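You operate a simulated robot arm through the tools that you are given. There is no shell and no other tool.

You run a simulated robot arm. Do the job below in one go: nothing can be reset, and whatever is moved stays where it is left.

## Task
Couple the drain hose till the drip stops, then drain the tank to LOW.
Fine: free the yellow lever to let air in; white lever off at the end, no spill.

It is judged by the outcome, as a careful person would: the job done as asked, and still so three seconds after it is handed in. It fails if anything else is knocked over, pushed out of place, dropped, spilled or broken.

## Robot
A 7-joint arm with a two-finger gripper, fixed in place. Base frame: the origin is on the floor under the middle of its stand, x ahead of it, y to its left, z up. Readings come in cm, degrees, newtons and seconds.
With the tool pointing down near the work surface it reaches from about 32 to 76 cm from the base axis. Its first joint turns from -166.0 to 166.0 degrees. Payload 1.71 kg.
Tool frame: the origin (TCP) lies between the finger pads and is the grasp point; the fingertips stand 2 cm ahead of it; z points along the fingers, y is the line along which they close. The gripper opens to 9.6 cm; its body begins 11.3 cm behind the TCP.
Orientation is that of the tool frame in the base frame, as [roll, pitch, yaw] about the fixed x, y, z axes, in that order (R = Rz(yaw) Ry(pitch) Rx(roll)). With the fingers straight down and closing along the base's y, the tool's x points along the base's -x, its y along +y and its z along -z.

## Interface
- The arm moves only by the tool drive_tool. Its argument "plan" is a list that holds one entry, the list of rows, each a list of 7 numbers: the turn, a rotation vector about the base's x, y, z in units of 6 degrees (1.0 is 6 degrees), then the shift along the base's x, y, z in units of 20 mm (1.0 is 20 mm), then the gripper command, from -1 (shut) to 1 (fully open), values between in proportion. In form: [[[ax, ay, az, dx, dy, dz, fingers], ...]]. A call has 1 to 20 rows; each row shifts and turns the commanded pose from where the row before left it. A call with a number of a shift or a turn outside -1 to 1 is refused whole. A row lasts 0.2 s, in which the tool goes at most 5 cm and 8.6 degrees; a call with a longer step from one row to the next is refused whole, and so is a gripper value outside its range. Where a pose cannot be reached the arm comes as near as it can. A force on the tool above 60 N (or 10 N above the force at the start of the call, whichever is more), or a blocked arm, ends the call early, and 0.2 s more pass. Each finger travels about 15.3 cm/s and halts on what it meets, pressing with about 29 N; the grip force reading is that of the motor and also rises with nothing between the fingers. The clock runs only during rows and for 0.2 s after the last one: add rows that do not move to give the fingers time. It gives the time, the measured TCP pose, the force on the tool (base axes), the opening and the grip force at its end, in the units of the frame above (readings bear some noise), with the torque about the TCP (base axes, N m) and any sound that the robot's microphone picked up.
- Cameras (640 x 400 px; columns grow to the right, rows downward): "scene" is fixed at [4.84, -50.09, 147.34]; the picture's right is [0.59, -0.81, 0.00], its down [-0.40, -0.30, -0.87] and it looks along [0.70, 0.51, -0.50] (base axes); focal length 373 px, centre (320, 200). "wrist" rides on the gripper at [6.6, 1.4, -14.5] in the tool frame; the picture's right is [-0.21, 0.98, 0.00], its down [-0.88, -0.18, -0.45] and it looks along [-0.44, -0.09, 0.90] (tool axes); focal length 275 px, centre (320, 200). There is no depth. A picture from a camera that has moved, and an enlarged one, comes with that camera's place and axes in the base frame and with its lens.
- capture(camera): a new picture of that camera. The clock stands still meanwhile.
- move_column(by): moves the trunk up (or, below 0, down) by that many cm; the arm rides with it, the base frame stays. It gives what a move gives, with no picture.
- close_up(camera, box): a new picture of the part [left, top, right, bottom] of that camera's present view, enlarged. The clock stands still meanwhile.
- hand_in(): hands the job in; it is judged then, once.

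Nothing tells you positions but the pictures and the camera data. Unless the task says otherwise, let go and move clear before handing in.

The tools are called after "Emit:" as name(argument=value, ...) on one line, values as JSON. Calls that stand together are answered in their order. drive_tool: Moves the arm, as the interface text tells. Its arguments: {"type":"object","properties":{"plan":{"type":"array","items":{"type":"array","items":{"type":"array","items":{"type":"number"}}}}},"required":["plan"]} The other tools are called the same way: move_column (by) moves the trunk up or down; capture (camera) takes a picture; close_up (camera, box) takes an enlarged picture of a part of a camera's view; hand_in () hands the job in.

At the start:

```text
time: 0.0
position: [49.34, 8.75, 124.48]
tcp_rot: [179.9, -0.1, 180.0]
ft_force: [0.3, 0.2, -0.9]
moment: [0.02, 0.01, 0.02]
grip_width: 9.62
grasp_force: 0.0
trunk travel left (down, up): [-32.5, 6.1]
```

scene: 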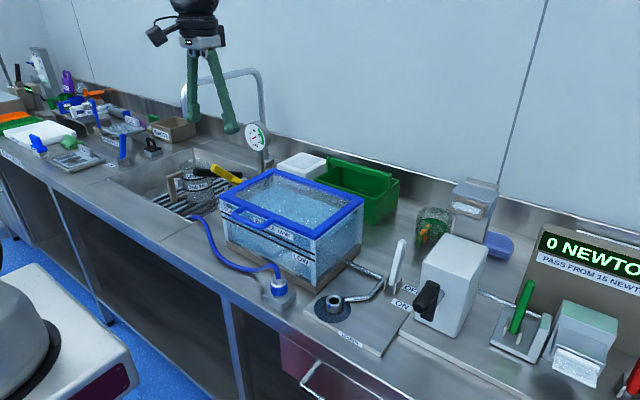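
wrist: 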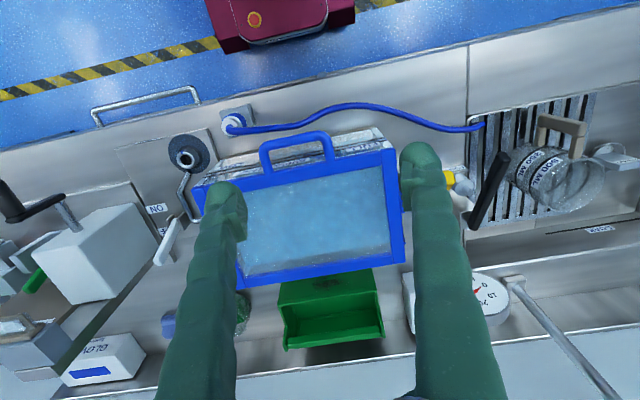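

I see a tank with a blue-rimmed lid, a blue hose running from a small fitting towards the sink, a pipe with a white lever and on/off labels, and a yellow lever near the sink. I'll take close-ups before moving anything.

Emit:
close_up(camera="scene", box=[180, 150, 440, 360])

Emit:
close_up(camera="scene", box=[290, 220, 450, 350])

Emit:
close_up(camera="scene", box=[90, 120, 290, 260])

Emit:
close_up(camera="wrist", box=[100, 80, 420, 280])

Emit:
close_up(camera="wrist", box=[400, 80, 640, 240])

```text
1.90 times, centred on (310, 255) of scene
camera zoom: at [4.84, -50.09, 147.34], right [0.59, -0.81, 0.0], down [-0.4, -0.3, -0.87], along [0.7, 0.51, -0.5], focal length 711 px, centre (339, 95)
```

zoom: 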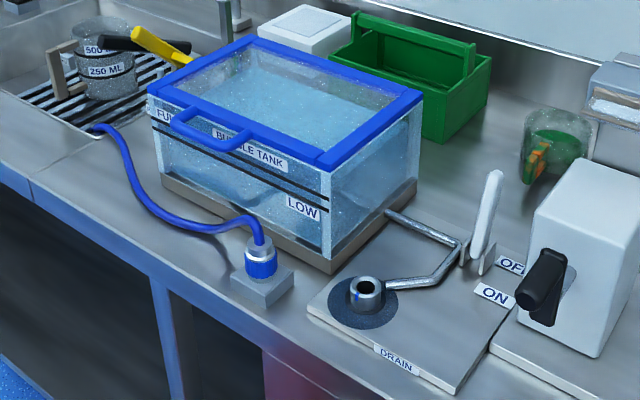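

```text
3.08 times, centred on (370, 285) of scene
camera zoom: at [4.84, -50.09, 147.34], right [0.59, -0.81, 0.0], down [-0.4, -0.3, -0.87], along [0.7, 0.51, -0.5], focal length 1149 px, centre (166, -62)
```

zoom: 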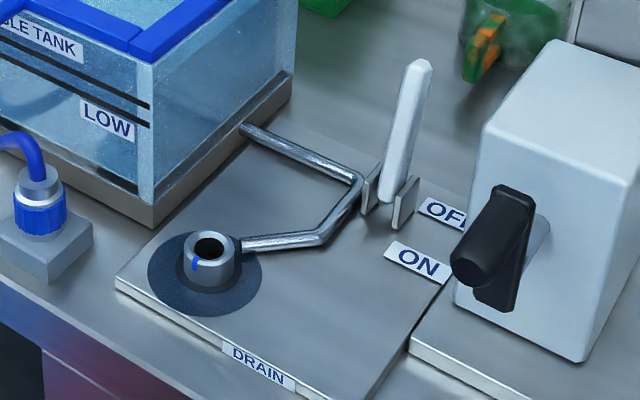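

```text
2.86 times, centred on (190, 190) of scene
camera zoom: at [4.84, -50.09, 147.34], right [0.59, -0.81, 0.0], down [-0.4, -0.3, -0.87], along [0.7, 0.51, -0.5], focal length 1067 px, centre (691, 229)
```

zoom: 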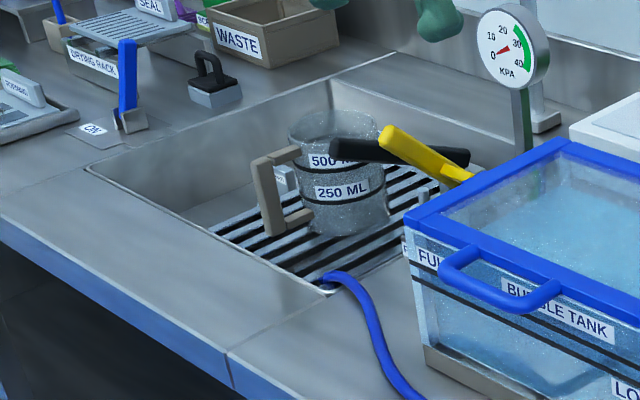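

```text
2.00 times, centred on (260, 180) of wrist
camera zoom: at [42.66, 10.01, 138.87], right [0.21, 0.98, 0.0], down [0.88, -0.18, 0.44], along [0.43, -0.09, -0.9], focal length 551 px, centre (440, 240)
```

zoom: 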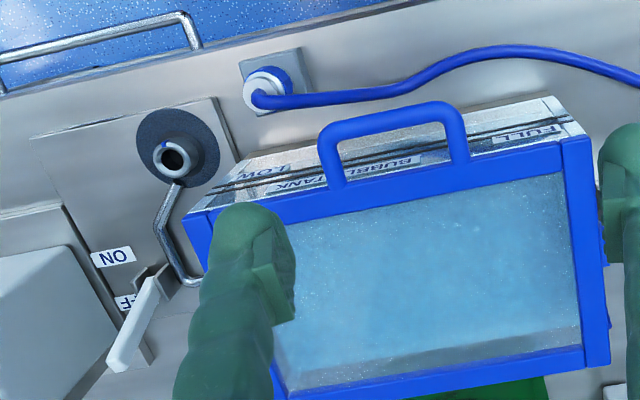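

```text
2.50 times, centred on (520, 160) of wrist
camera zoom: at [42.66, 10.01, 138.87], right [0.21, 0.98, 0.0], down [0.88, -0.18, 0.44], along [0.43, -0.09, -0.9], focal length 688 px, centre (-180, 300)
```

zoom: 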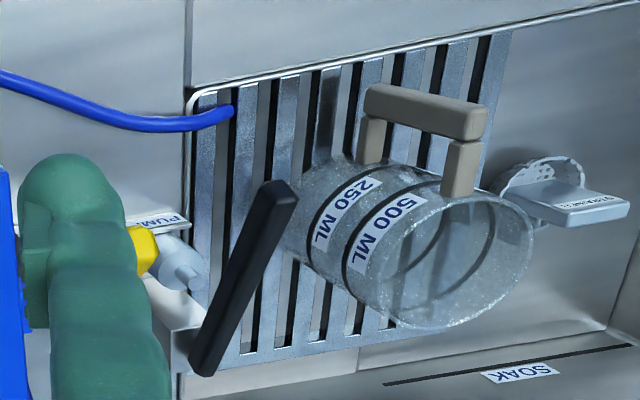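

The drain spigot looks to be near (53, -18.5, 88), with the hose cuff parked on a block to its left and the white lever to the right by OFF/ON. I'll move the wrist camera over there for a closer look, staying high.

Emit:
drive_tool(plan=[[[0, 0, 0, -0.3, -1, -0.3, 1], [0, 0, 0, -0.3, -1, -0.3, 1], [0, 0, 0, -0.3, -1, -0.3, 1], [0, 0, 0, -0.3, -1, -0.3, 1], [0, 0, 0, -0.3, -1, -0.3, 1], [0, 0, 0, -0.3, -1, -0.3, 1], [0, 0, 0, -0.3, -1, -0.3, 1], [0, 0, 0, -0.3, -1, -0.3, 1], [0, 0, 0, -0.3, -1, -0.3, 1], [0, 0, 0, -0.3, -1, -0.3, 1], [0, 0, 0, 0, 0, 0, 1]]])

Emit:
capture(camera="wrist")

Emit:
capture(camera="scene")

```text
time: 2.4
position: [41.49, -11.23, 119.03]
tcp_rot: [-180.0, 0.8, -180.0]
ft_force: [-0.8, -0.4, 0.5]
moment: [-0.03, 0.01, 0.02]
grip_width: 9.59
grasp_force: 0.0
trunk travel left (down, up): [-32.5, 6.1]
```

```text
taken
camera wrist: at [34.62, -9.9, 133.49], right [0.21, 0.98, 0.0], down [0.87, -0.18, 0.46], along [0.45, -0.09, -0.89], focal length 275 px, centre (320, 200)
```

wrist: 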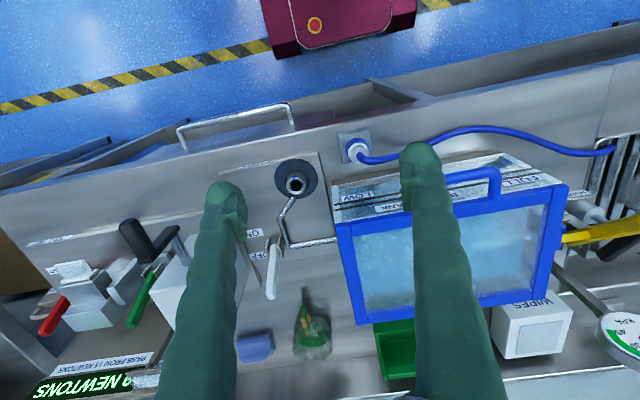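

```text
taken
```

scene: 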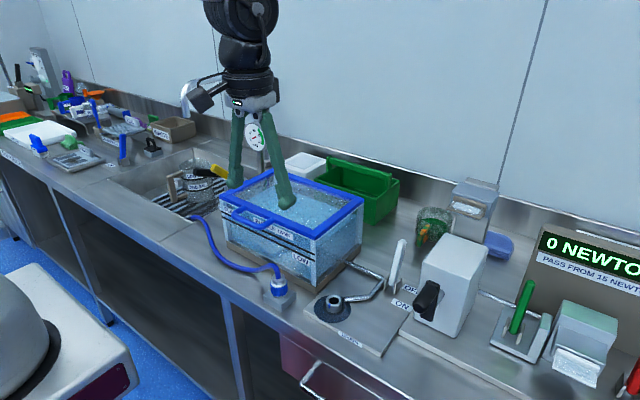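

The camera view is usable, so I'll enlarge the spigot, cuff, white lever and yellow lever areas.

Emit:
close_up(camera="wrist", box=[220, 110, 420, 235])

Emit:
close_up(camera="wrist", box=[480, 120, 640, 220])

Emit:
close_up(camera="wrist", box=[230, 200, 330, 310])

Emit:
close_up(camera="scene", box=[250, 250, 360, 330])

```text
3.20 times, centred on (320, 172) of wrist
camera zoom: at [34.62, -9.9, 133.49], right [0.21, 0.98, 0.0], down [0.87, -0.18, 0.46], along [0.45, -0.09, -0.89], focal length 881 px, centre (320, 288)
```

zoom: 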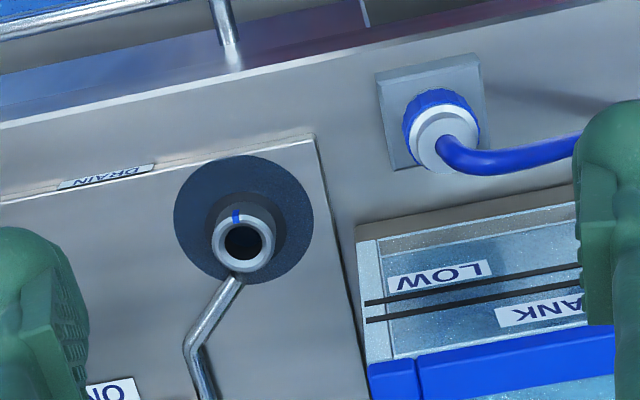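

```text
4.00 times, centred on (560, 170) of wrist
camera zoom: at [34.62, -9.9, 133.49], right [0.21, 0.98, 0.0], down [0.87, -0.18, 0.46], along [0.45, -0.09, -0.89], focal length 1101 px, centre (-640, 320)
```

zoom: 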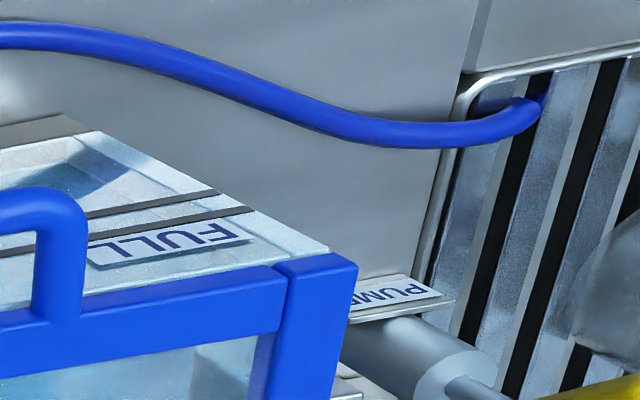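

```text
3.64 times, centred on (280, 255) of wrist
camera zoom: at [34.62, -9.9, 133.49], right [0.21, 0.98, 0.0], down [0.87, -0.18, 0.46], along [0.45, -0.09, -0.89], focal length 1001 px, centre (466, 0)
```

zoom: 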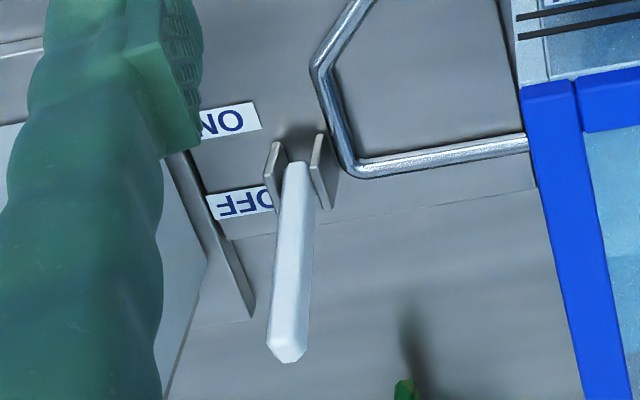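

```text
5.00 times, centred on (305, 290) of scene
camera zoom: at [4.84, -50.09, 147.34], right [0.59, -0.81, 0.0], down [-0.4, -0.3, -0.87], along [0.7, 0.51, -0.5], focal length 1867 px, centre (395, -250)
```

zoom: 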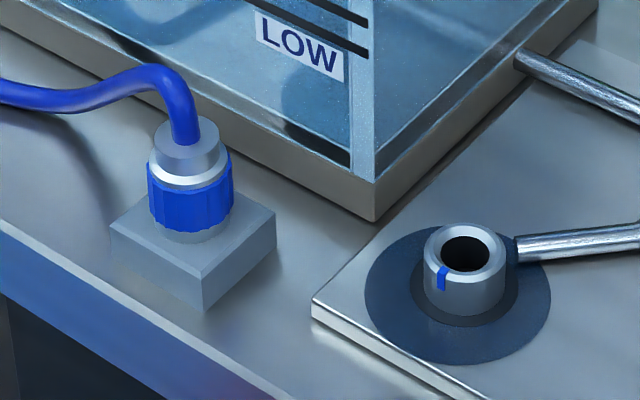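

The cuff stands around (49.4, -6.5, 88), with its hose leaving towards +y. The spigot is around (53.5, -18.3, 88.8), and the tank front is at x≈54–56. I'll lower the tool ahead of the tank to get a sharper wrist view of both.

Emit:
drive_tool(plan=[[[0, 0, 0, 0.2, 0, -0.95, 1], [0, 0, 0, 0.2, 0, -0.95, 1], [0, 0, 0, 0.2, 0, -0.95, 1], [0, 0, 0, 0.2, 0, -0.95, 1], [0, 0, 0, 0.2, 0, -0.95, 1], [0, 0, 0, 0.2, 0, -0.95, 1], [0, 0, 0, 0, 0, 0, 1]]])

Emit:
capture(camera="wrist")

Emit:
capture(camera="scene")

```text
time: 4.0
position: [43.57, -11.23, 107.72]
tcp_rot: [-180.0, 0.8, -180.0]
ft_force: [0.1, -0.7, 1.0]
moment: [-0.02, -0.07, 0.0]
grip_width: 9.57
grasp_force: 0.1
trunk travel left (down, up): [-32.5, 6.1]
```

```text
taken
camera wrist: at [36.86, -9.97, 122.09], right [0.21, 0.98, 0.0], down [0.87, -0.18, 0.46], along [0.45, -0.09, -0.89], focal length 275 px, centre (320, 200)
```

wrist: 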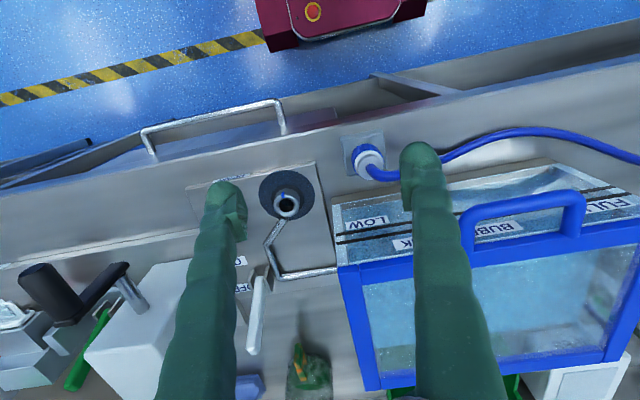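

```text
taken
```

scene: 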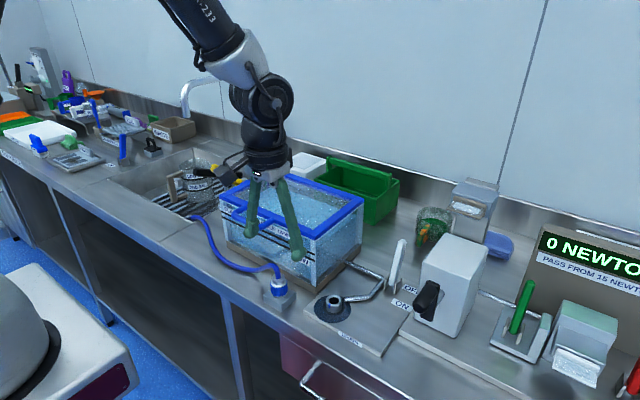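

Both fittings are visible. I'll enlarge each for marks and exact position.

Emit:
close_up(camera="wrist", box=[330, 120, 430, 190])

Emit:
close_up(camera="wrist", box=[230, 150, 350, 240])

Emit:
close_up(camera="scene", box=[255, 250, 315, 315])

Emit:
close_up(camera="scene", box=[370, 225, 440, 320])

Emit:
close_up(camera="scene", box=[165, 145, 265, 215])

```text
5.71 times, centred on (380, 155) of wrist
camera zoom: at [36.86, -9.97, 122.09], right [0.21, 0.98, 0.0], down [0.87, -0.18, 0.46], along [0.45, -0.09, -0.89], focal length 1573 px, centre (-23, 457)
```

zoom: 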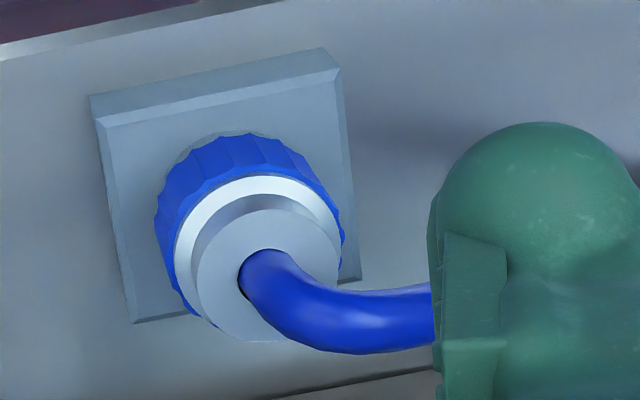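

```text
4.44 times, centred on (290, 195) of wrist
camera zoom: at [36.86, -9.97, 122.09], right [0.21, 0.98, 0.0], down [0.87, -0.18, 0.46], along [0.45, -0.09, -0.89], focal length 1224 px, centre (453, 222)
```

zoom: 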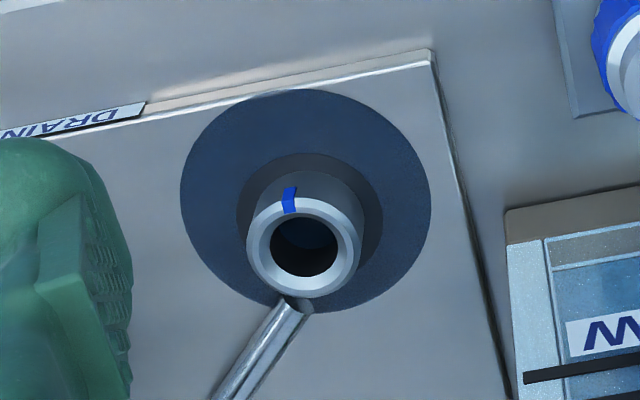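

```text
6.15 times, centred on (285, 282) of scene
camera zoom: at [4.84, -50.09, 147.34], right [0.59, -0.81, 0.0], down [-0.4, -0.3, -0.87], along [0.7, 0.51, -0.5], focal length 2298 px, centre (535, -308)
```

zoom: 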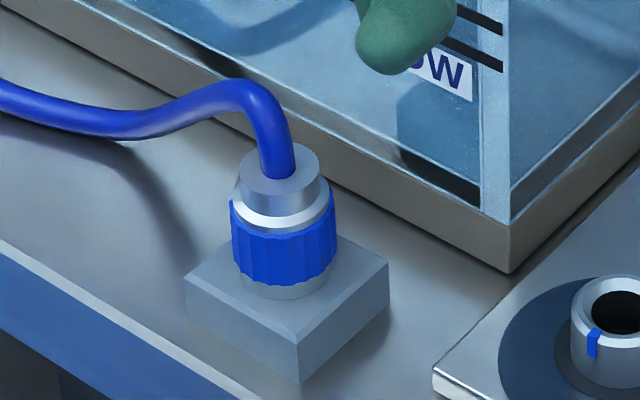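

```text
4.21 times, centred on (405, 272) of scene
camera zoom: at [4.84, -50.09, 147.34], right [0.59, -0.81, 0.0], down [-0.4, -0.3, -0.87], along [0.7, 0.51, -0.5], focal length 1572 px, centre (-38, -105)
```

zoom: 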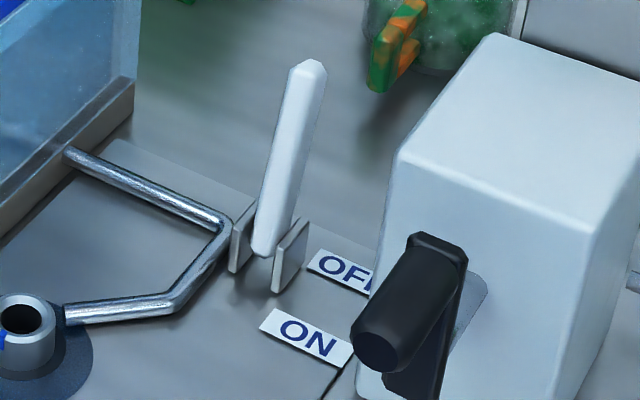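

```text
5.71 times, centred on (215, 180) of scene
camera zoom: at [4.84, -50.09, 147.34], right [0.59, -0.81, 0.0], down [-0.4, -0.3, -0.87], along [0.7, 0.51, -0.5], focal length 2134 px, centre (920, 314)
```

zoom: 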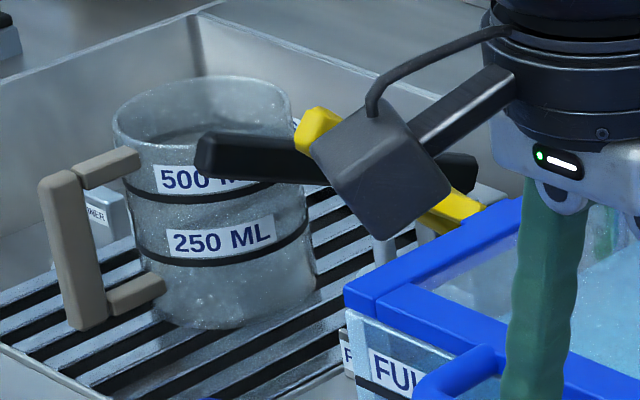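

The cuff axis is about (49.1, -6.7): block top z≈88, blue nut z≈88.7–91, counter z≈86. I'll turn the fingers 45° and lean the hand 30° towards the robot's front-right, clear of the tank, the lid handle and the hose, then check the pose.

Emit:
drive_tool(plan=[[[0, 0, 0.94, 0.12, 0.06, 0, 0.5], [0, 0, 0.94, 0.12, 0.06, 0, 0.5], [0, 0, 0.94, 0.12, 0.06, 0, 0.5], [0, 0, 0.94, 0.12, 0.06, 0, 0.5], [0, 0, 0.94, 0.12, 0.06, 0, 0.5], [0, 0, 0.94, 0.12, 0.06, 0, 0.5], [0, 0, 0.94, 0.12, 0.06, 0, 0.5], [0, 0, 0.92, 0.12, 0.06, 0, 0.5], [0.7, -0.7, 0, 0, 0, 0, 0.5], [0.7, -0.7, 0, 0, 0, 0, 0.5], [0.7, -0.7, 0, 0, 0, 0, 0.5], [0.7, -0.7, 0, 0, 0, 0, 0.5], [0.7, -0.7, 0, 0, 0, 0, 0.5], [0, 0, 0, 0, 0, 0, 0.5]]])

Emit:
capture(camera="wrist")

Emit:
capture(camera="scene")

```text
time: 7.0
position: [45.81, -10.14, 107.67]
tcp_rot: [180.0, 30.6, -134.9]
ft_force: [-0.5, 0.0, -0.5]
moment: [0.01, 0.01, 0.0]
grip_width: 7.2
grasp_force: 0.0
trunk travel left (down, up): [-32.5, 6.1]
```

```text
taken
camera wrist: at [35.52, -18.56, 116.79], right [-0.57, 0.82, 0.1], down [0.5, 0.25, 0.83], along [0.65, 0.52, -0.55], focal length 275 px, centre (320, 200)
```

wrist: 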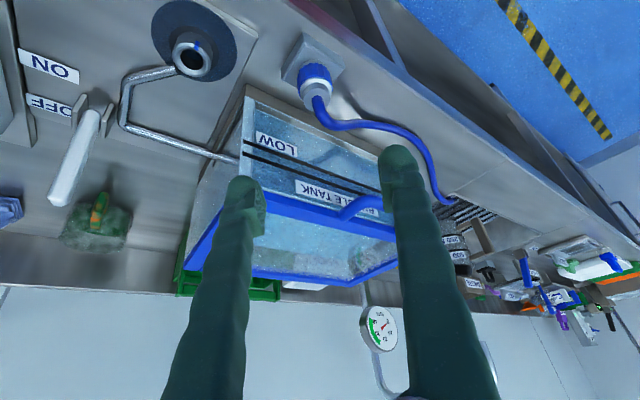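

```text
taken
```

scene: 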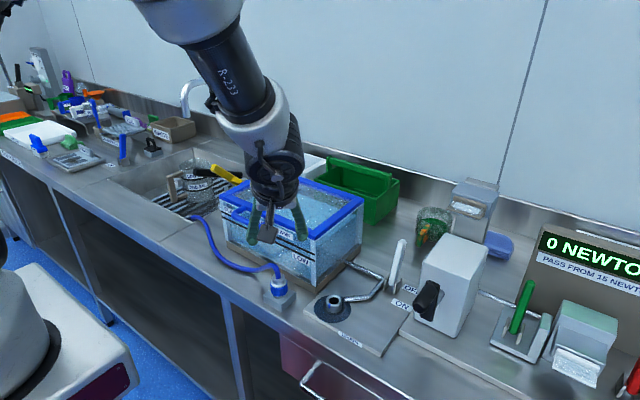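

Orientation is as planned. I'm descending to a standoff about 7 cm back from the nut along the tool axis, then I'll look again.

Emit:
drive_tool(plan=[[[0, 0, 0, 0.07, 0.085, -0.9, 0.5], [0, 0, 0, 0.07, 0.085, -0.9, 0.5], [0, 0, 0, 0.07, 0.085, -0.9, 0.5], [0, 0, 0, 0.07, 0.085, -0.9, 0.5], [0, 0, 0, 0.07, 0.085, -0.9, 0.5], [0, 0, 0, 0.07, 0.085, -0.9, 0.5], [0, 0, 0, 0, 0, 0, 0.5]]])

Emit:
capture(camera="wrist")

Emit:
close_up(camera="scene", box=[220, 190, 340, 320])

```text
time: 8.6
position: [46.58, -9.3, 97.02]
tcp_rot: [-180.0, 30.5, -134.9]
ft_force: [-0.2, -0.8, -0.5]
moment: [0.0, -0.06, 0.0]
grip_width: 7.19
grasp_force: 0.0
trunk travel left (down, up): [-32.5, 6.1]
```

```text
taken
camera wrist: at [36.29, -17.57, 106.1], right [-0.57, 0.82, 0.1], down [0.5, 0.24, 0.83], along [0.65, 0.52, -0.55], focal length 275 px, centre (320, 200)
```

wrist: 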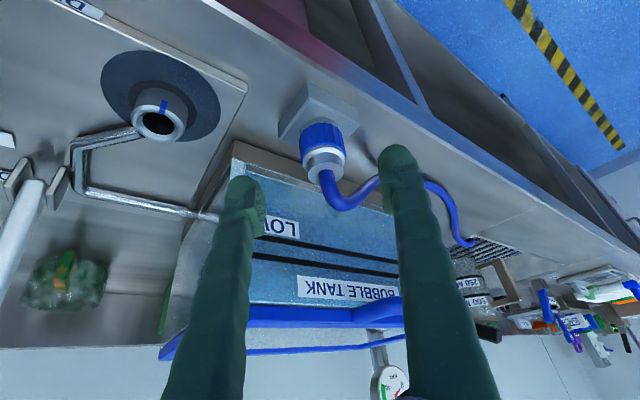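

```text
3.08 times, centred on (280, 255) of scene
camera zoom: at [4.84, -50.09, 147.34], right [0.59, -0.81, 0.0], down [-0.4, -0.3, -0.87], along [0.7, 0.51, -0.5], focal length 1149 px, centre (443, 31)
```

zoom: 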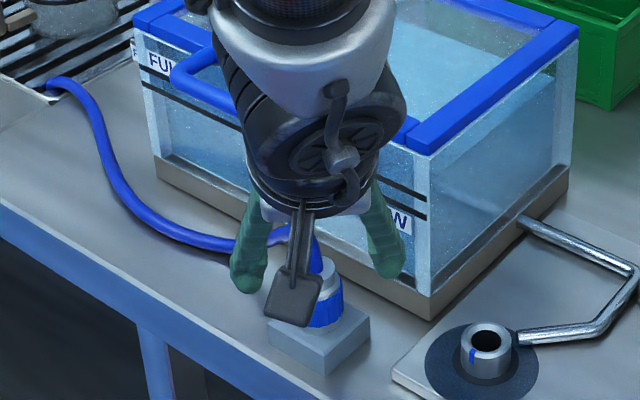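

The cuff is well framed between the fingers. I'll enlarge it to fix its axis before the approach.

Emit:
close_up(camera="wrist", box=[260, 70, 400, 220])

```text
2.67 times, centred on (330, 145) of wrist
camera zoom: at [36.29, -17.57, 106.1], right [-0.57, 0.82, 0.1], down [0.5, 0.24, 0.83], along [0.65, 0.52, -0.55], focal length 734 px, centre (293, 347)
```

zoom: 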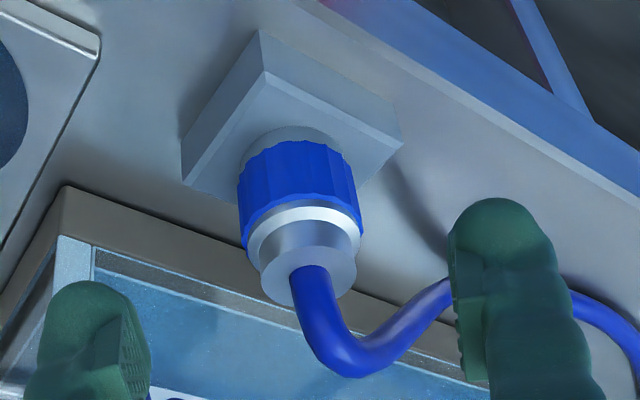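

The cuff axis is confirmed at about (49.1, -6.6), with the nut spanning z 88.7–91.4. I'm moving in along the tool axis with the fingers open.

Emit:
drive_tool(plan=[[[0, 0, 0, 0.315, 0.335, -0.8, 0.5], [0, 0, 0, 0.315, 0.335, -0.8, 0.5], [0, 0, 0, 0.315, 0.335, -0.8, 0.5], [0, 0, 0, 0.315, 0.335, -0.8, 0.5], [0, 0, 0, 0, 0, 0, 0.5]]])

Emit:
capture(camera="wrist")

Emit:
close_up(camera="scene", box=[220, 210, 340, 320])

```text
time: 9.8
position: [49.01, -6.69, 90.56]
tcp_rot: [-180.0, 30.5, -135.0]
ft_force: [0.4, 0.5, 0.0]
moment: [0.02, -0.01, 0.0]
grip_width: 7.22
grasp_force: 0.1
trunk travel left (down, up): [-32.5, 6.1]
```

```text
taken
camera wrist: at [38.83, -15.02, 99.77], right [-0.57, 0.82, 0.11], down [0.5, 0.24, 0.83], along [0.65, 0.52, -0.55], focal length 275 px, centre (320, 200)
```

wrist: 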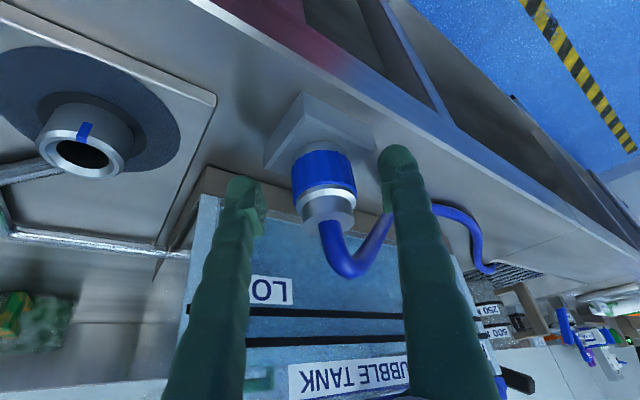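

```text
3.64 times, centred on (280, 265) of scene
camera zoom: at [4.84, -50.09, 147.34], right [0.59, -0.81, 0.0], down [-0.4, -0.3, -0.87], along [0.7, 0.51, -0.5], focal length 1358 px, centre (466, -36)
```

zoom: 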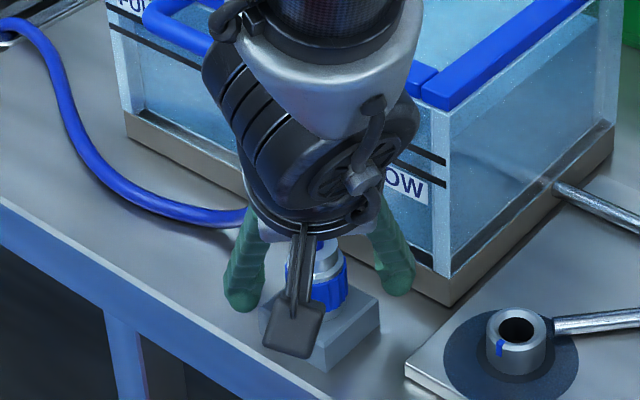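

The nut sits centred between the fingers at the right depth, so I'm closing on it.

Emit:
drive_tool(plan=[[[0, 0, 0, 0, 0, 0, 0], [0, 0, 0, 0, 0, 0, -0.3], [0, 0, 0, 0, 0, 0, -1], [0, 0, 0, 0, 0, 0, -1], [0, 0, 0, 0, 0, 0, -1]]])

Emit:
capture(camera="wrist")

```text
time: 11.0
position: [49.1, -6.76, 90.66]
tcp_rot: [179.9, 30.5, -135.0]
ft_force: [-2.3, 1.0, 0.4]
moment: [0.04, 0.06, -0.02]
grip_width: 3.44
grasp_force: 28.8
trunk travel left (down, up): [-32.5, 6.1]
```

```text
taken
camera wrist: at [38.82, -15.01, 99.78], right [-0.57, 0.82, 0.11], down [0.5, 0.24, 0.83], along [0.65, 0.52, -0.55], focal length 275 px, centre (320, 200)
```

wrist: 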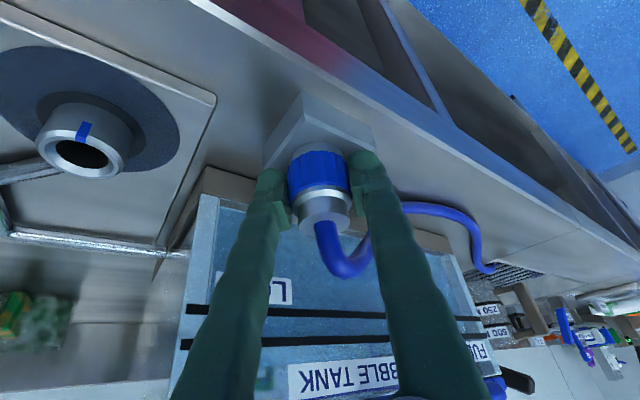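

The grip holds at 3.44 cm with 29 N. I'm lifting straight up off the park block.

Emit:
drive_tool(plan=[[[0, 0, 0, 0, 0, 0.4, -1], [0, 0, 0, 0, 0, 0.5, -1], [0, 0, 0, 0, 0, 0.7, -1], [0, 0, 0, 0, 0, 0.7, -1], [0, 0, 0, 0, 0, 0.7, -1], [0, 0, 0, 0, 0, 0, -1]]])

Emit:
capture(camera="wrist")

Emit:
capture(camera="scene")

```text
time: 12.4
position: [48.97, -6.73, 96.49]
tcp_rot: [179.9, 30.5, -135.0]
ft_force: [0.3, -0.5, -0.7]
moment: [0.01, 0.01, -0.01]
grip_width: 3.48
grasp_force: 29.3
trunk travel left (down, up): [-32.5, 6.1]
```

```text
taken
camera wrist: at [38.79, -14.99, 105.63], right [-0.57, 0.82, 0.11], down [0.51, 0.24, 0.83], along [0.65, 0.52, -0.55], focal length 275 px, centre (320, 200)
```

wrist: 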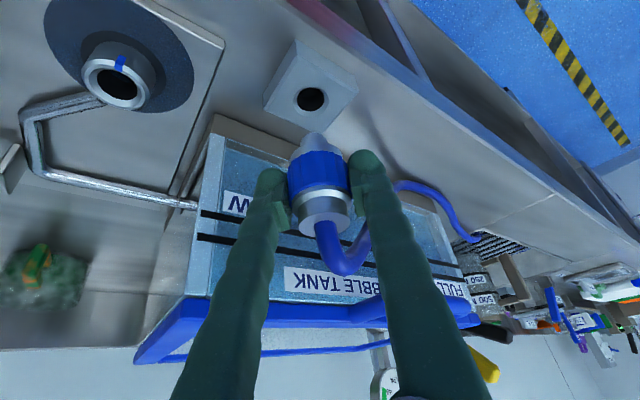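

```text
taken
```

scene: 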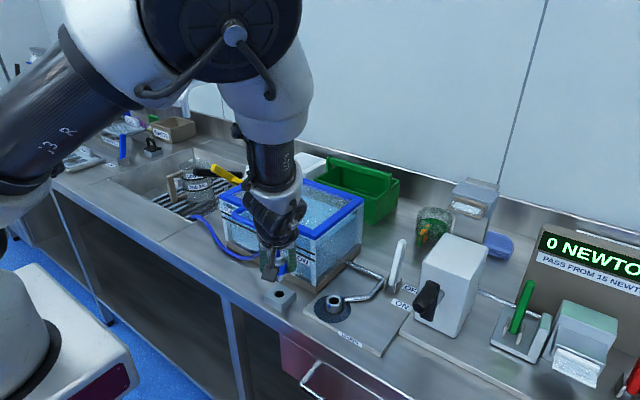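

The cuff came free: a tapered male plug sits below the nut, and the block has a matching hole. I'll look at the plug for a mark and at the spigot.

Emit:
close_up(camera="wrist", box=[260, 110, 380, 260])

Emit:
close_up(camera="wrist", box=[60, 10, 200, 130])

Emit:
close_up(camera="scene", box=[240, 210, 330, 310])

```text
2.67 times, centred on (320, 185) of wrist
camera zoom: at [38.79, -14.99, 105.63], right [-0.57, 0.82, 0.11], down [0.51, 0.24, 0.83], along [0.65, 0.52, -0.55], focal length 734 px, centre (320, 240)
```

zoom: 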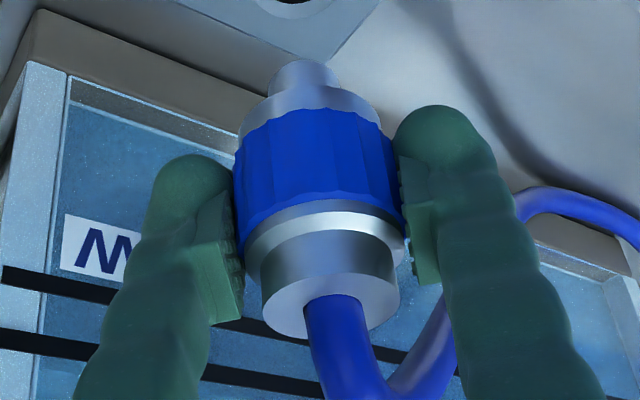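

```text
3.33 times, centred on (130, 70) of wrist
camera zoom: at [38.79, -14.99, 105.63], right [-0.57, 0.82, 0.11], down [0.51, 0.24, 0.83], along [0.65, 0.52, -0.55], focal length 918 px, centre (953, 633)
```

zoom: 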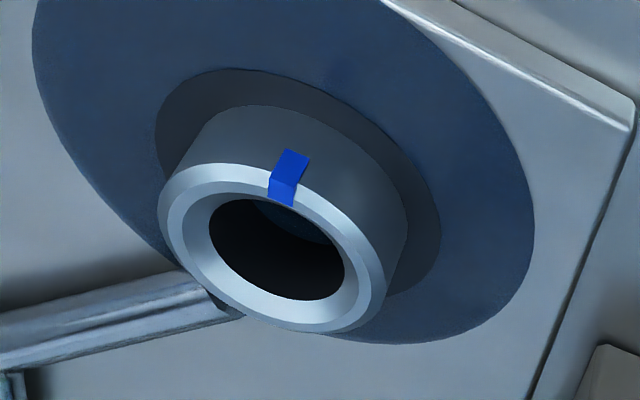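

```text
4.00 times, centred on (285, 260) of scene
camera zoom: at [4.84, -50.09, 147.34], right [0.59, -0.81, 0.0], down [-0.4, -0.3, -0.87], along [0.7, 0.51, -0.5], focal length 1494 px, centre (460, -40)
```

zoom: 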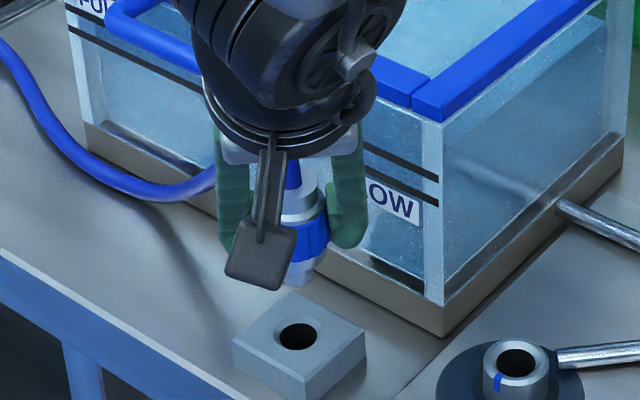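

The plug is a plain spigot-and-collar with no key I can see. I'm carrying it across to hover over the drain spigot at about (53.6, -18.2), keeping the same orientation.

Emit:
drive_tool(plan=[[[0, 0, 0, 0.1, -0.95, 0, -1], [0, 0, 0, 0.2, -0.95, 0, -1], [0, 0, 0, 0.3, -0.95, 0, -1], [0, 0, 0, 0.5, -0.95, 0, -1], [0, 0, 0, 0.6, -0.95, 0, -1], [0, 0, 0, 0.6, -0.95, 0, -1], [0, 0, 0, 0, 0, 0, -1], [0, 0, 0, 0, 0, 0, -1]]])

Emit:
capture(camera="wrist")

Emit:
capture(camera="scene")

```text
time: 14.2
position: [53.68, -18.02, 96.51]
tcp_rot: [179.8, 30.5, -135.0]
ft_force: [-0.1, 0.0, -1.5]
moment: [-0.02, 0.0, 0.02]
grip_width: 3.45
grasp_force: 29.0
trunk travel left (down, up): [-32.5, 6.1]
```

```text
taken
camera wrist: at [43.55, -26.27, 105.62], right [-0.57, 0.82, 0.11], down [0.51, 0.24, 0.83], along [0.65, 0.52, -0.55], focal length 275 px, centre (320, 200)
```

wrist: 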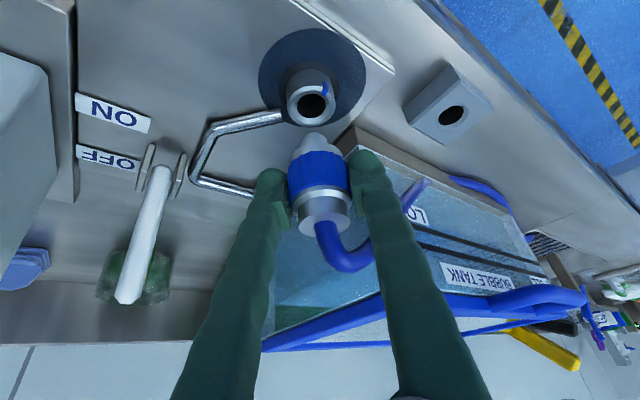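

```text
taken
```

scene: 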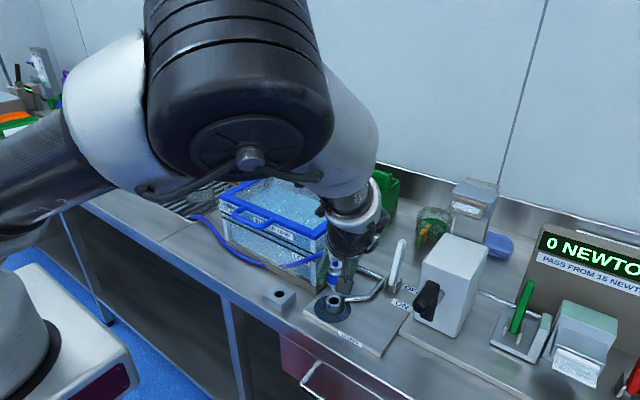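

The plug is hovering over the spigot. I'll zoom in on both views to measure the remaining misalignment.

Emit:
close_up(camera="wrist", box=[260, 60, 370, 160])

Emit:
close_up(camera="scene", box=[290, 240, 380, 330])

```text
4.00 times, centred on (315, 110) of wrist
camera zoom: at [43.55, -26.27, 105.62], right [-0.57, 0.82, 0.11], down [0.51, 0.24, 0.83], along [0.65, 0.52, -0.55], focal length 1101 px, centre (340, 560)
```

zoom: 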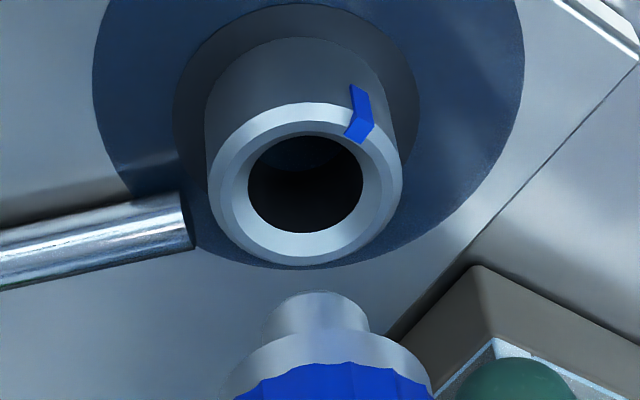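

```text
4.44 times, centred on (335, 285) of scene
camera zoom: at [4.84, -50.09, 147.34], right [0.59, -0.81, 0.0], down [-0.4, -0.3, -0.87], along [0.7, 0.51, -0.5], focal length 1660 px, centre (253, -178)
```

zoom: 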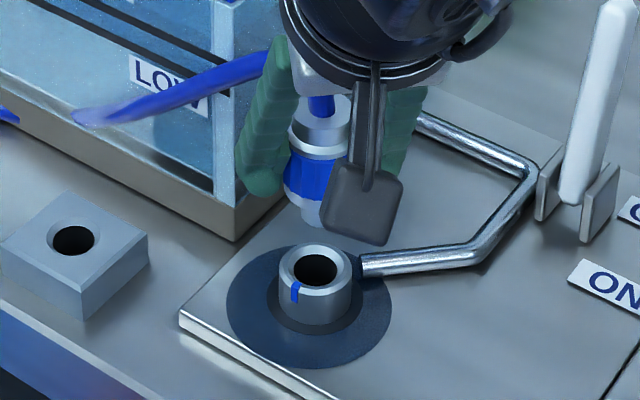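

Sideways alignment is within about 1 mm. I'll come down to just above the rim and check the in-line direction again.

Emit:
drive_tool(plan=[[[0, 0, 0, -0.02, -0.05, -0.5, -1], [0, 0, 0, 0, 0, -0.5, -1], [0, 0, 0, 0, 0, -0.3, -1], [0, 0, 0, 0, 0, 0, -1]]])

Emit:
close_up(camera="wrist", box=[260, 90, 380, 240])

Emit:
close_up(camera="scene", box=[290, 240, 380, 330])

```text
time: 15.2
position: [53.68, -18.08, 93.87]
tcp_rot: [-180.0, 30.5, -135.0]
ft_force: [-0.1, -0.6, -1.5]
moment: [-0.02, -0.03, -0.03]
grip_width: 3.47
grasp_force: 28.7
trunk travel left (down, up): [-32.5, 6.1]
```

```text
2.67 times, centred on (320, 165) of wrist
camera zoom: at [43.42, -26.44, 103.02], right [-0.57, 0.82, 0.11], down [0.5, 0.24, 0.83], along [0.65, 0.52, -0.55], focal length 734 px, centre (320, 293)
```

zoom: 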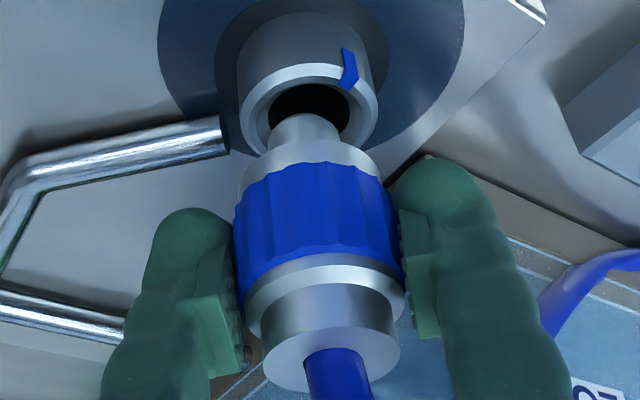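

```text
4.44 times, centred on (335, 285) of scene
camera zoom: at [4.84, -50.09, 147.34], right [0.59, -0.81, 0.0], down [-0.4, -0.3, -0.87], along [0.7, 0.51, -0.5], focal length 1660 px, centre (253, -178)
```

zoom: 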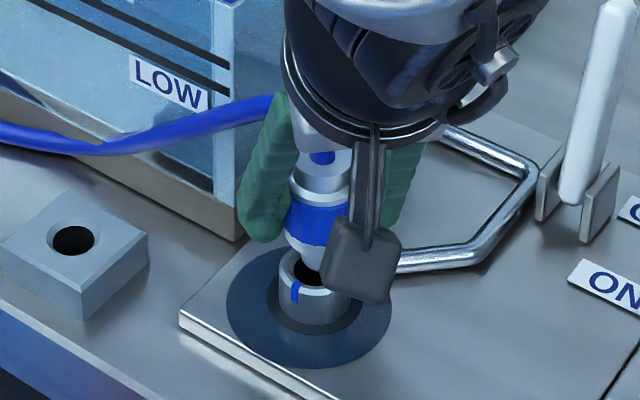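

The wrist and scene views both show the plug about 1.5 mm too far to the right. I'll correct that and ease down slightly into the mouth, watching the force.

Emit:
drive_tool(plan=[[[0, 0, 0, -0.03, 0.08, -0.1, -1], [0, 0, 0, 0, 0, -0.15, -1], [0, 0, 0, 0, 0, -0.15, -1], [0, 0, 0, 0, 0, -0.1, -1], [0, 0, 0, 0, 0, 0, -1]]])

Emit:
close_up(camera="wrist", box=[260, 90, 380, 240])

Emit:
close_up(camera="scene", box=[290, 240, 380, 330])

```text
time: 16.4
position: [53.53, -17.86, 92.7]
tcp_rot: [180.0, 30.5, -135.0]
ft_force: [-0.3, 0.4, -0.8]
moment: [-0.03, 0.0, 0.0]
grip_width: 3.45
grasp_force: 28.6
trunk travel left (down, up): [-32.5, 6.1]
```

```text
2.67 times, centred on (320, 165) of wrist
camera zoom: at [43.32, -26.24, 101.99], right [-0.57, 0.82, 0.11], down [0.51, 0.24, 0.83], along [0.65, 0.52, -0.55], focal length 734 px, centre (320, 293)
```

zoom: 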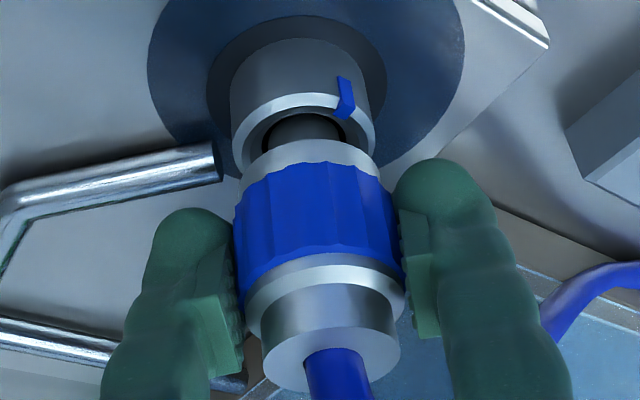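

```text
4.44 times, centred on (335, 285) of scene
camera zoom: at [4.84, -50.09, 147.34], right [0.59, -0.81, 0.0], down [-0.4, -0.3, -0.87], along [0.7, 0.51, -0.5], focal length 1660 px, centre (253, -178)
```

zoom: 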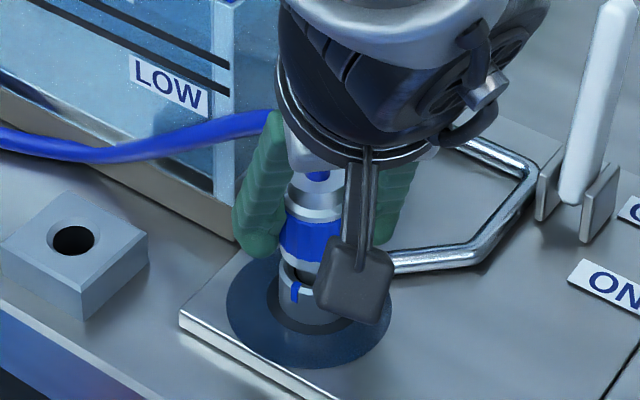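

The tip is entering the bore with no contact force. I'm lowering in small steps and reading the force.

Emit:
drive_tool(plan=[[[0, 0, 0, 0, 0, -0.1, -1], [0, 0, 0, 0, 0, -0.1, -1], [0, 0, 0, 0, 0, 0, -1]]])

Emit:
close_up(camera="wrist", box=[260, 90, 380, 240])

```text
time: 17.2
position: [53.48, -17.88, 92.44]
tcp_rot: [-179.9, 30.5, -135.0]
ft_force: [-0.6, -0.1, -1.0]
moment: [-0.02, 0.02, -0.01]
grip_width: 3.43
grasp_force: 28.8
trunk travel left (down, up): [-32.5, 6.1]
```

```text
2.67 times, centred on (320, 165) of wrist
camera zoom: at [43.32, -26.28, 101.65], right [-0.57, 0.82, 0.11], down [0.51, 0.24, 0.83], along [0.65, 0.52, -0.55], focal length 734 px, centre (320, 293)
```

zoom: 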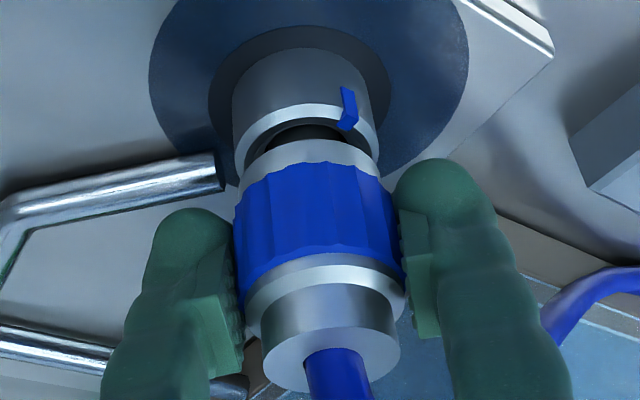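

Still free of contact; I'm continuing down in small steps.

Emit:
drive_tool(plan=[[[0, 0, 0, 0, 0, -0.1, -1], [0, 0, 0, 0, 0, -0.1, -1], [0, 0, 0, 0, 0, 0, -1]]])

Emit:
close_up(camera="wrist", box=[260, 90, 380, 240])

Emit:
close_up(camera="scene", box=[290, 240, 380, 330])

```text
time: 18.0
position: [53.64, -17.94, 92.08]
tcp_rot: [180.0, 30.5, -135.0]
ft_force: [-1.6, 0.0, -0.2]
moment: [0.02, 0.06, 0.02]
grip_width: 3.45
grasp_force: 28.7
trunk travel left (down, up): [-32.5, 6.1]
```

```text
2.67 times, centred on (320, 165) of wrist
camera zoom: at [43.32, -26.26, 101.23], right [-0.57, 0.82, 0.11], down [0.5, 0.24, 0.83], along [0.65, 0.52, -0.55], focal length 734 px, centre (320, 293)
```

zoom: 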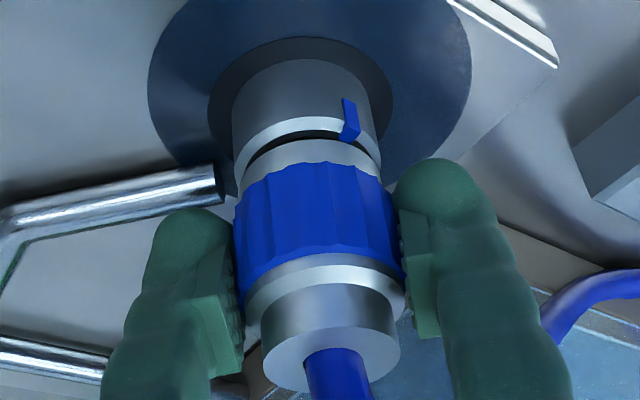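

```text
4.44 times, centred on (335, 285) of scene
camera zoom: at [4.84, -50.09, 147.34], right [0.59, -0.81, 0.0], down [-0.4, -0.3, -0.87], along [0.7, 0.51, -0.5], focal length 1660 px, centre (253, -178)
```

zoom: 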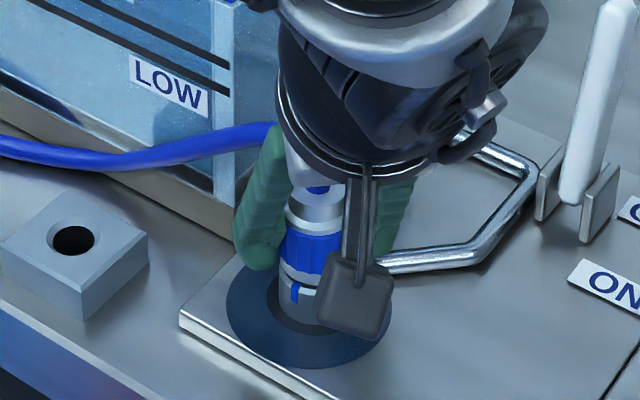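

The collar is nearly at the rim, with about 1.5 N of side force. I'm pressing on gently.

Emit:
drive_tool(plan=[[[0, 0, 0, 0, 0, -0.1, -1], [0, 0, 0, 0, 0, -0.1, -1], [0, 0, 0, 0, 0, 0, -1]]])

Emit:
close_up(camera="wrist", box=[260, 90, 380, 240])

```text
time: 18.8
position: [53.72, -17.89, 91.91]
tcp_rot: [-179.7, 30.6, -134.9]
ft_force: [-3.1, 0.6, 22.2]
moment: [0.0, 0.26, -0.03]
grip_width: 3.46
grasp_force: 28.8
trunk travel left (down, up): [-32.5, 6.1]
```

```text
2.67 times, centred on (320, 165) of wrist
camera zoom: at [43.28, -26.21, 101.03], right [-0.57, 0.82, 0.1], down [0.5, 0.24, 0.83], along [0.65, 0.52, -0.55], focal length 734 px, centre (320, 293)
```

zoom: 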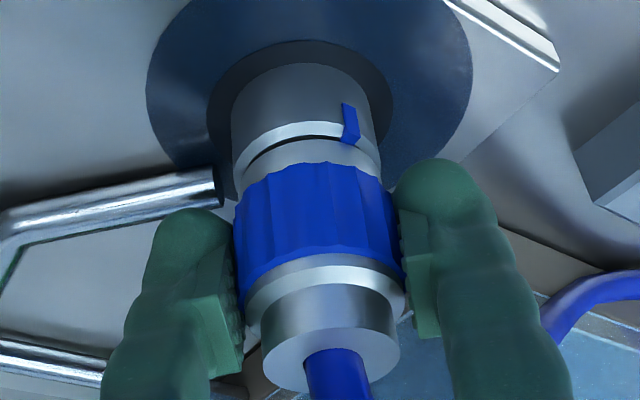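

22 N of upward force: it has bottomed on something with a small gap left, perhaps a thread or bayonet that needs a turn. I'll look closer.

Emit:
close_up(camera="wrist", box=[280, 95, 350, 165])

Emit:
close_up(camera="scene", box=[310, 265, 360, 315])

```text
5.71 times, centred on (315, 130) of wrist
camera zoom: at [43.28, -26.21, 101.03], right [-0.57, 0.82, 0.1], down [0.5, 0.24, 0.83], along [0.65, 0.52, -0.55], focal length 1573 px, centre (349, 600)
```

zoom: 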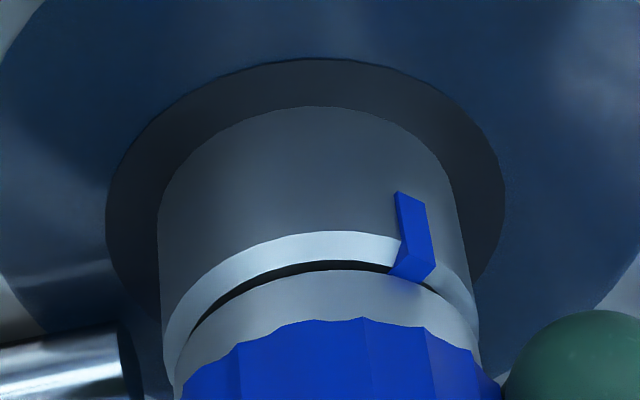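

```text
8.00 times, centred on (335, 290) of scene
camera zoom: at [4.84, -50.09, 147.34], right [0.59, -0.81, 0.0], down [-0.4, -0.3, -0.87], along [0.7, 0.51, -0.5], focal length 2987 px, centre (200, -520)
```

zoom: 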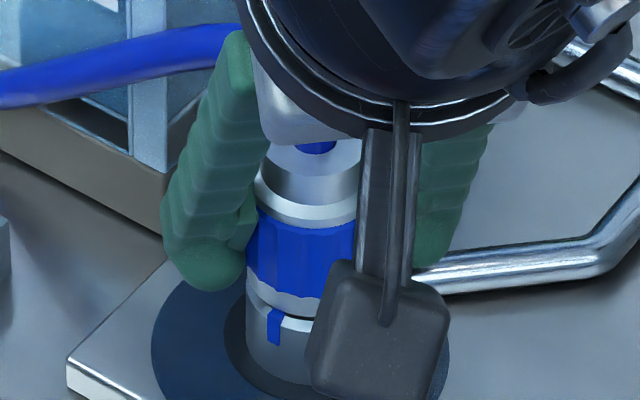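

The collar is 1–2 mm short of the rim. I'll press a little more to see whether it seats by force before trying a turn.

Emit:
drive_tool(plan=[[[0, 0, 0, -0.02, 0, -0.15, -1], [0, 0, 0, 0, 0, 0, -1]]])

Emit:
close_up(camera="wrist", box=[260, 80, 380, 240])

```text
time: 19.4
position: [53.51, -18.01, 91.49]
tcp_rot: [-179.9, 30.6, -134.8]
ft_force: [-0.3, -1.1, 21.8]
moment: [0.23, -0.08, -0.02]
grip_width: 3.47
grasp_force: 29.2
trunk travel left (down, up): [-32.5, 6.1]
```

```text
2.50 times, centred on (320, 160) of wrist
camera zoom: at [43.23, -26.26, 100.64], right [-0.57, 0.82, 0.1], down [0.5, 0.24, 0.83], along [0.65, 0.52, -0.55], focal length 688 px, centre (320, 300)
```

zoom: 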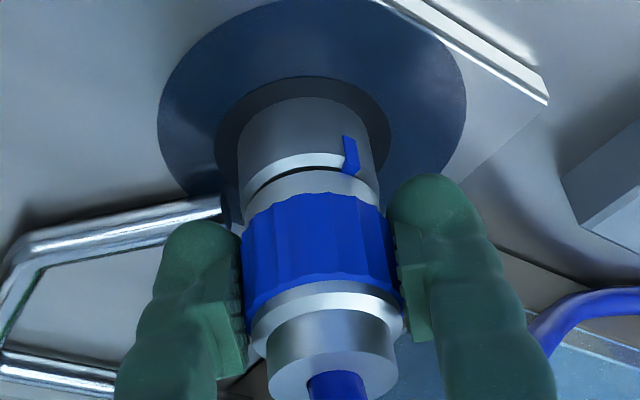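

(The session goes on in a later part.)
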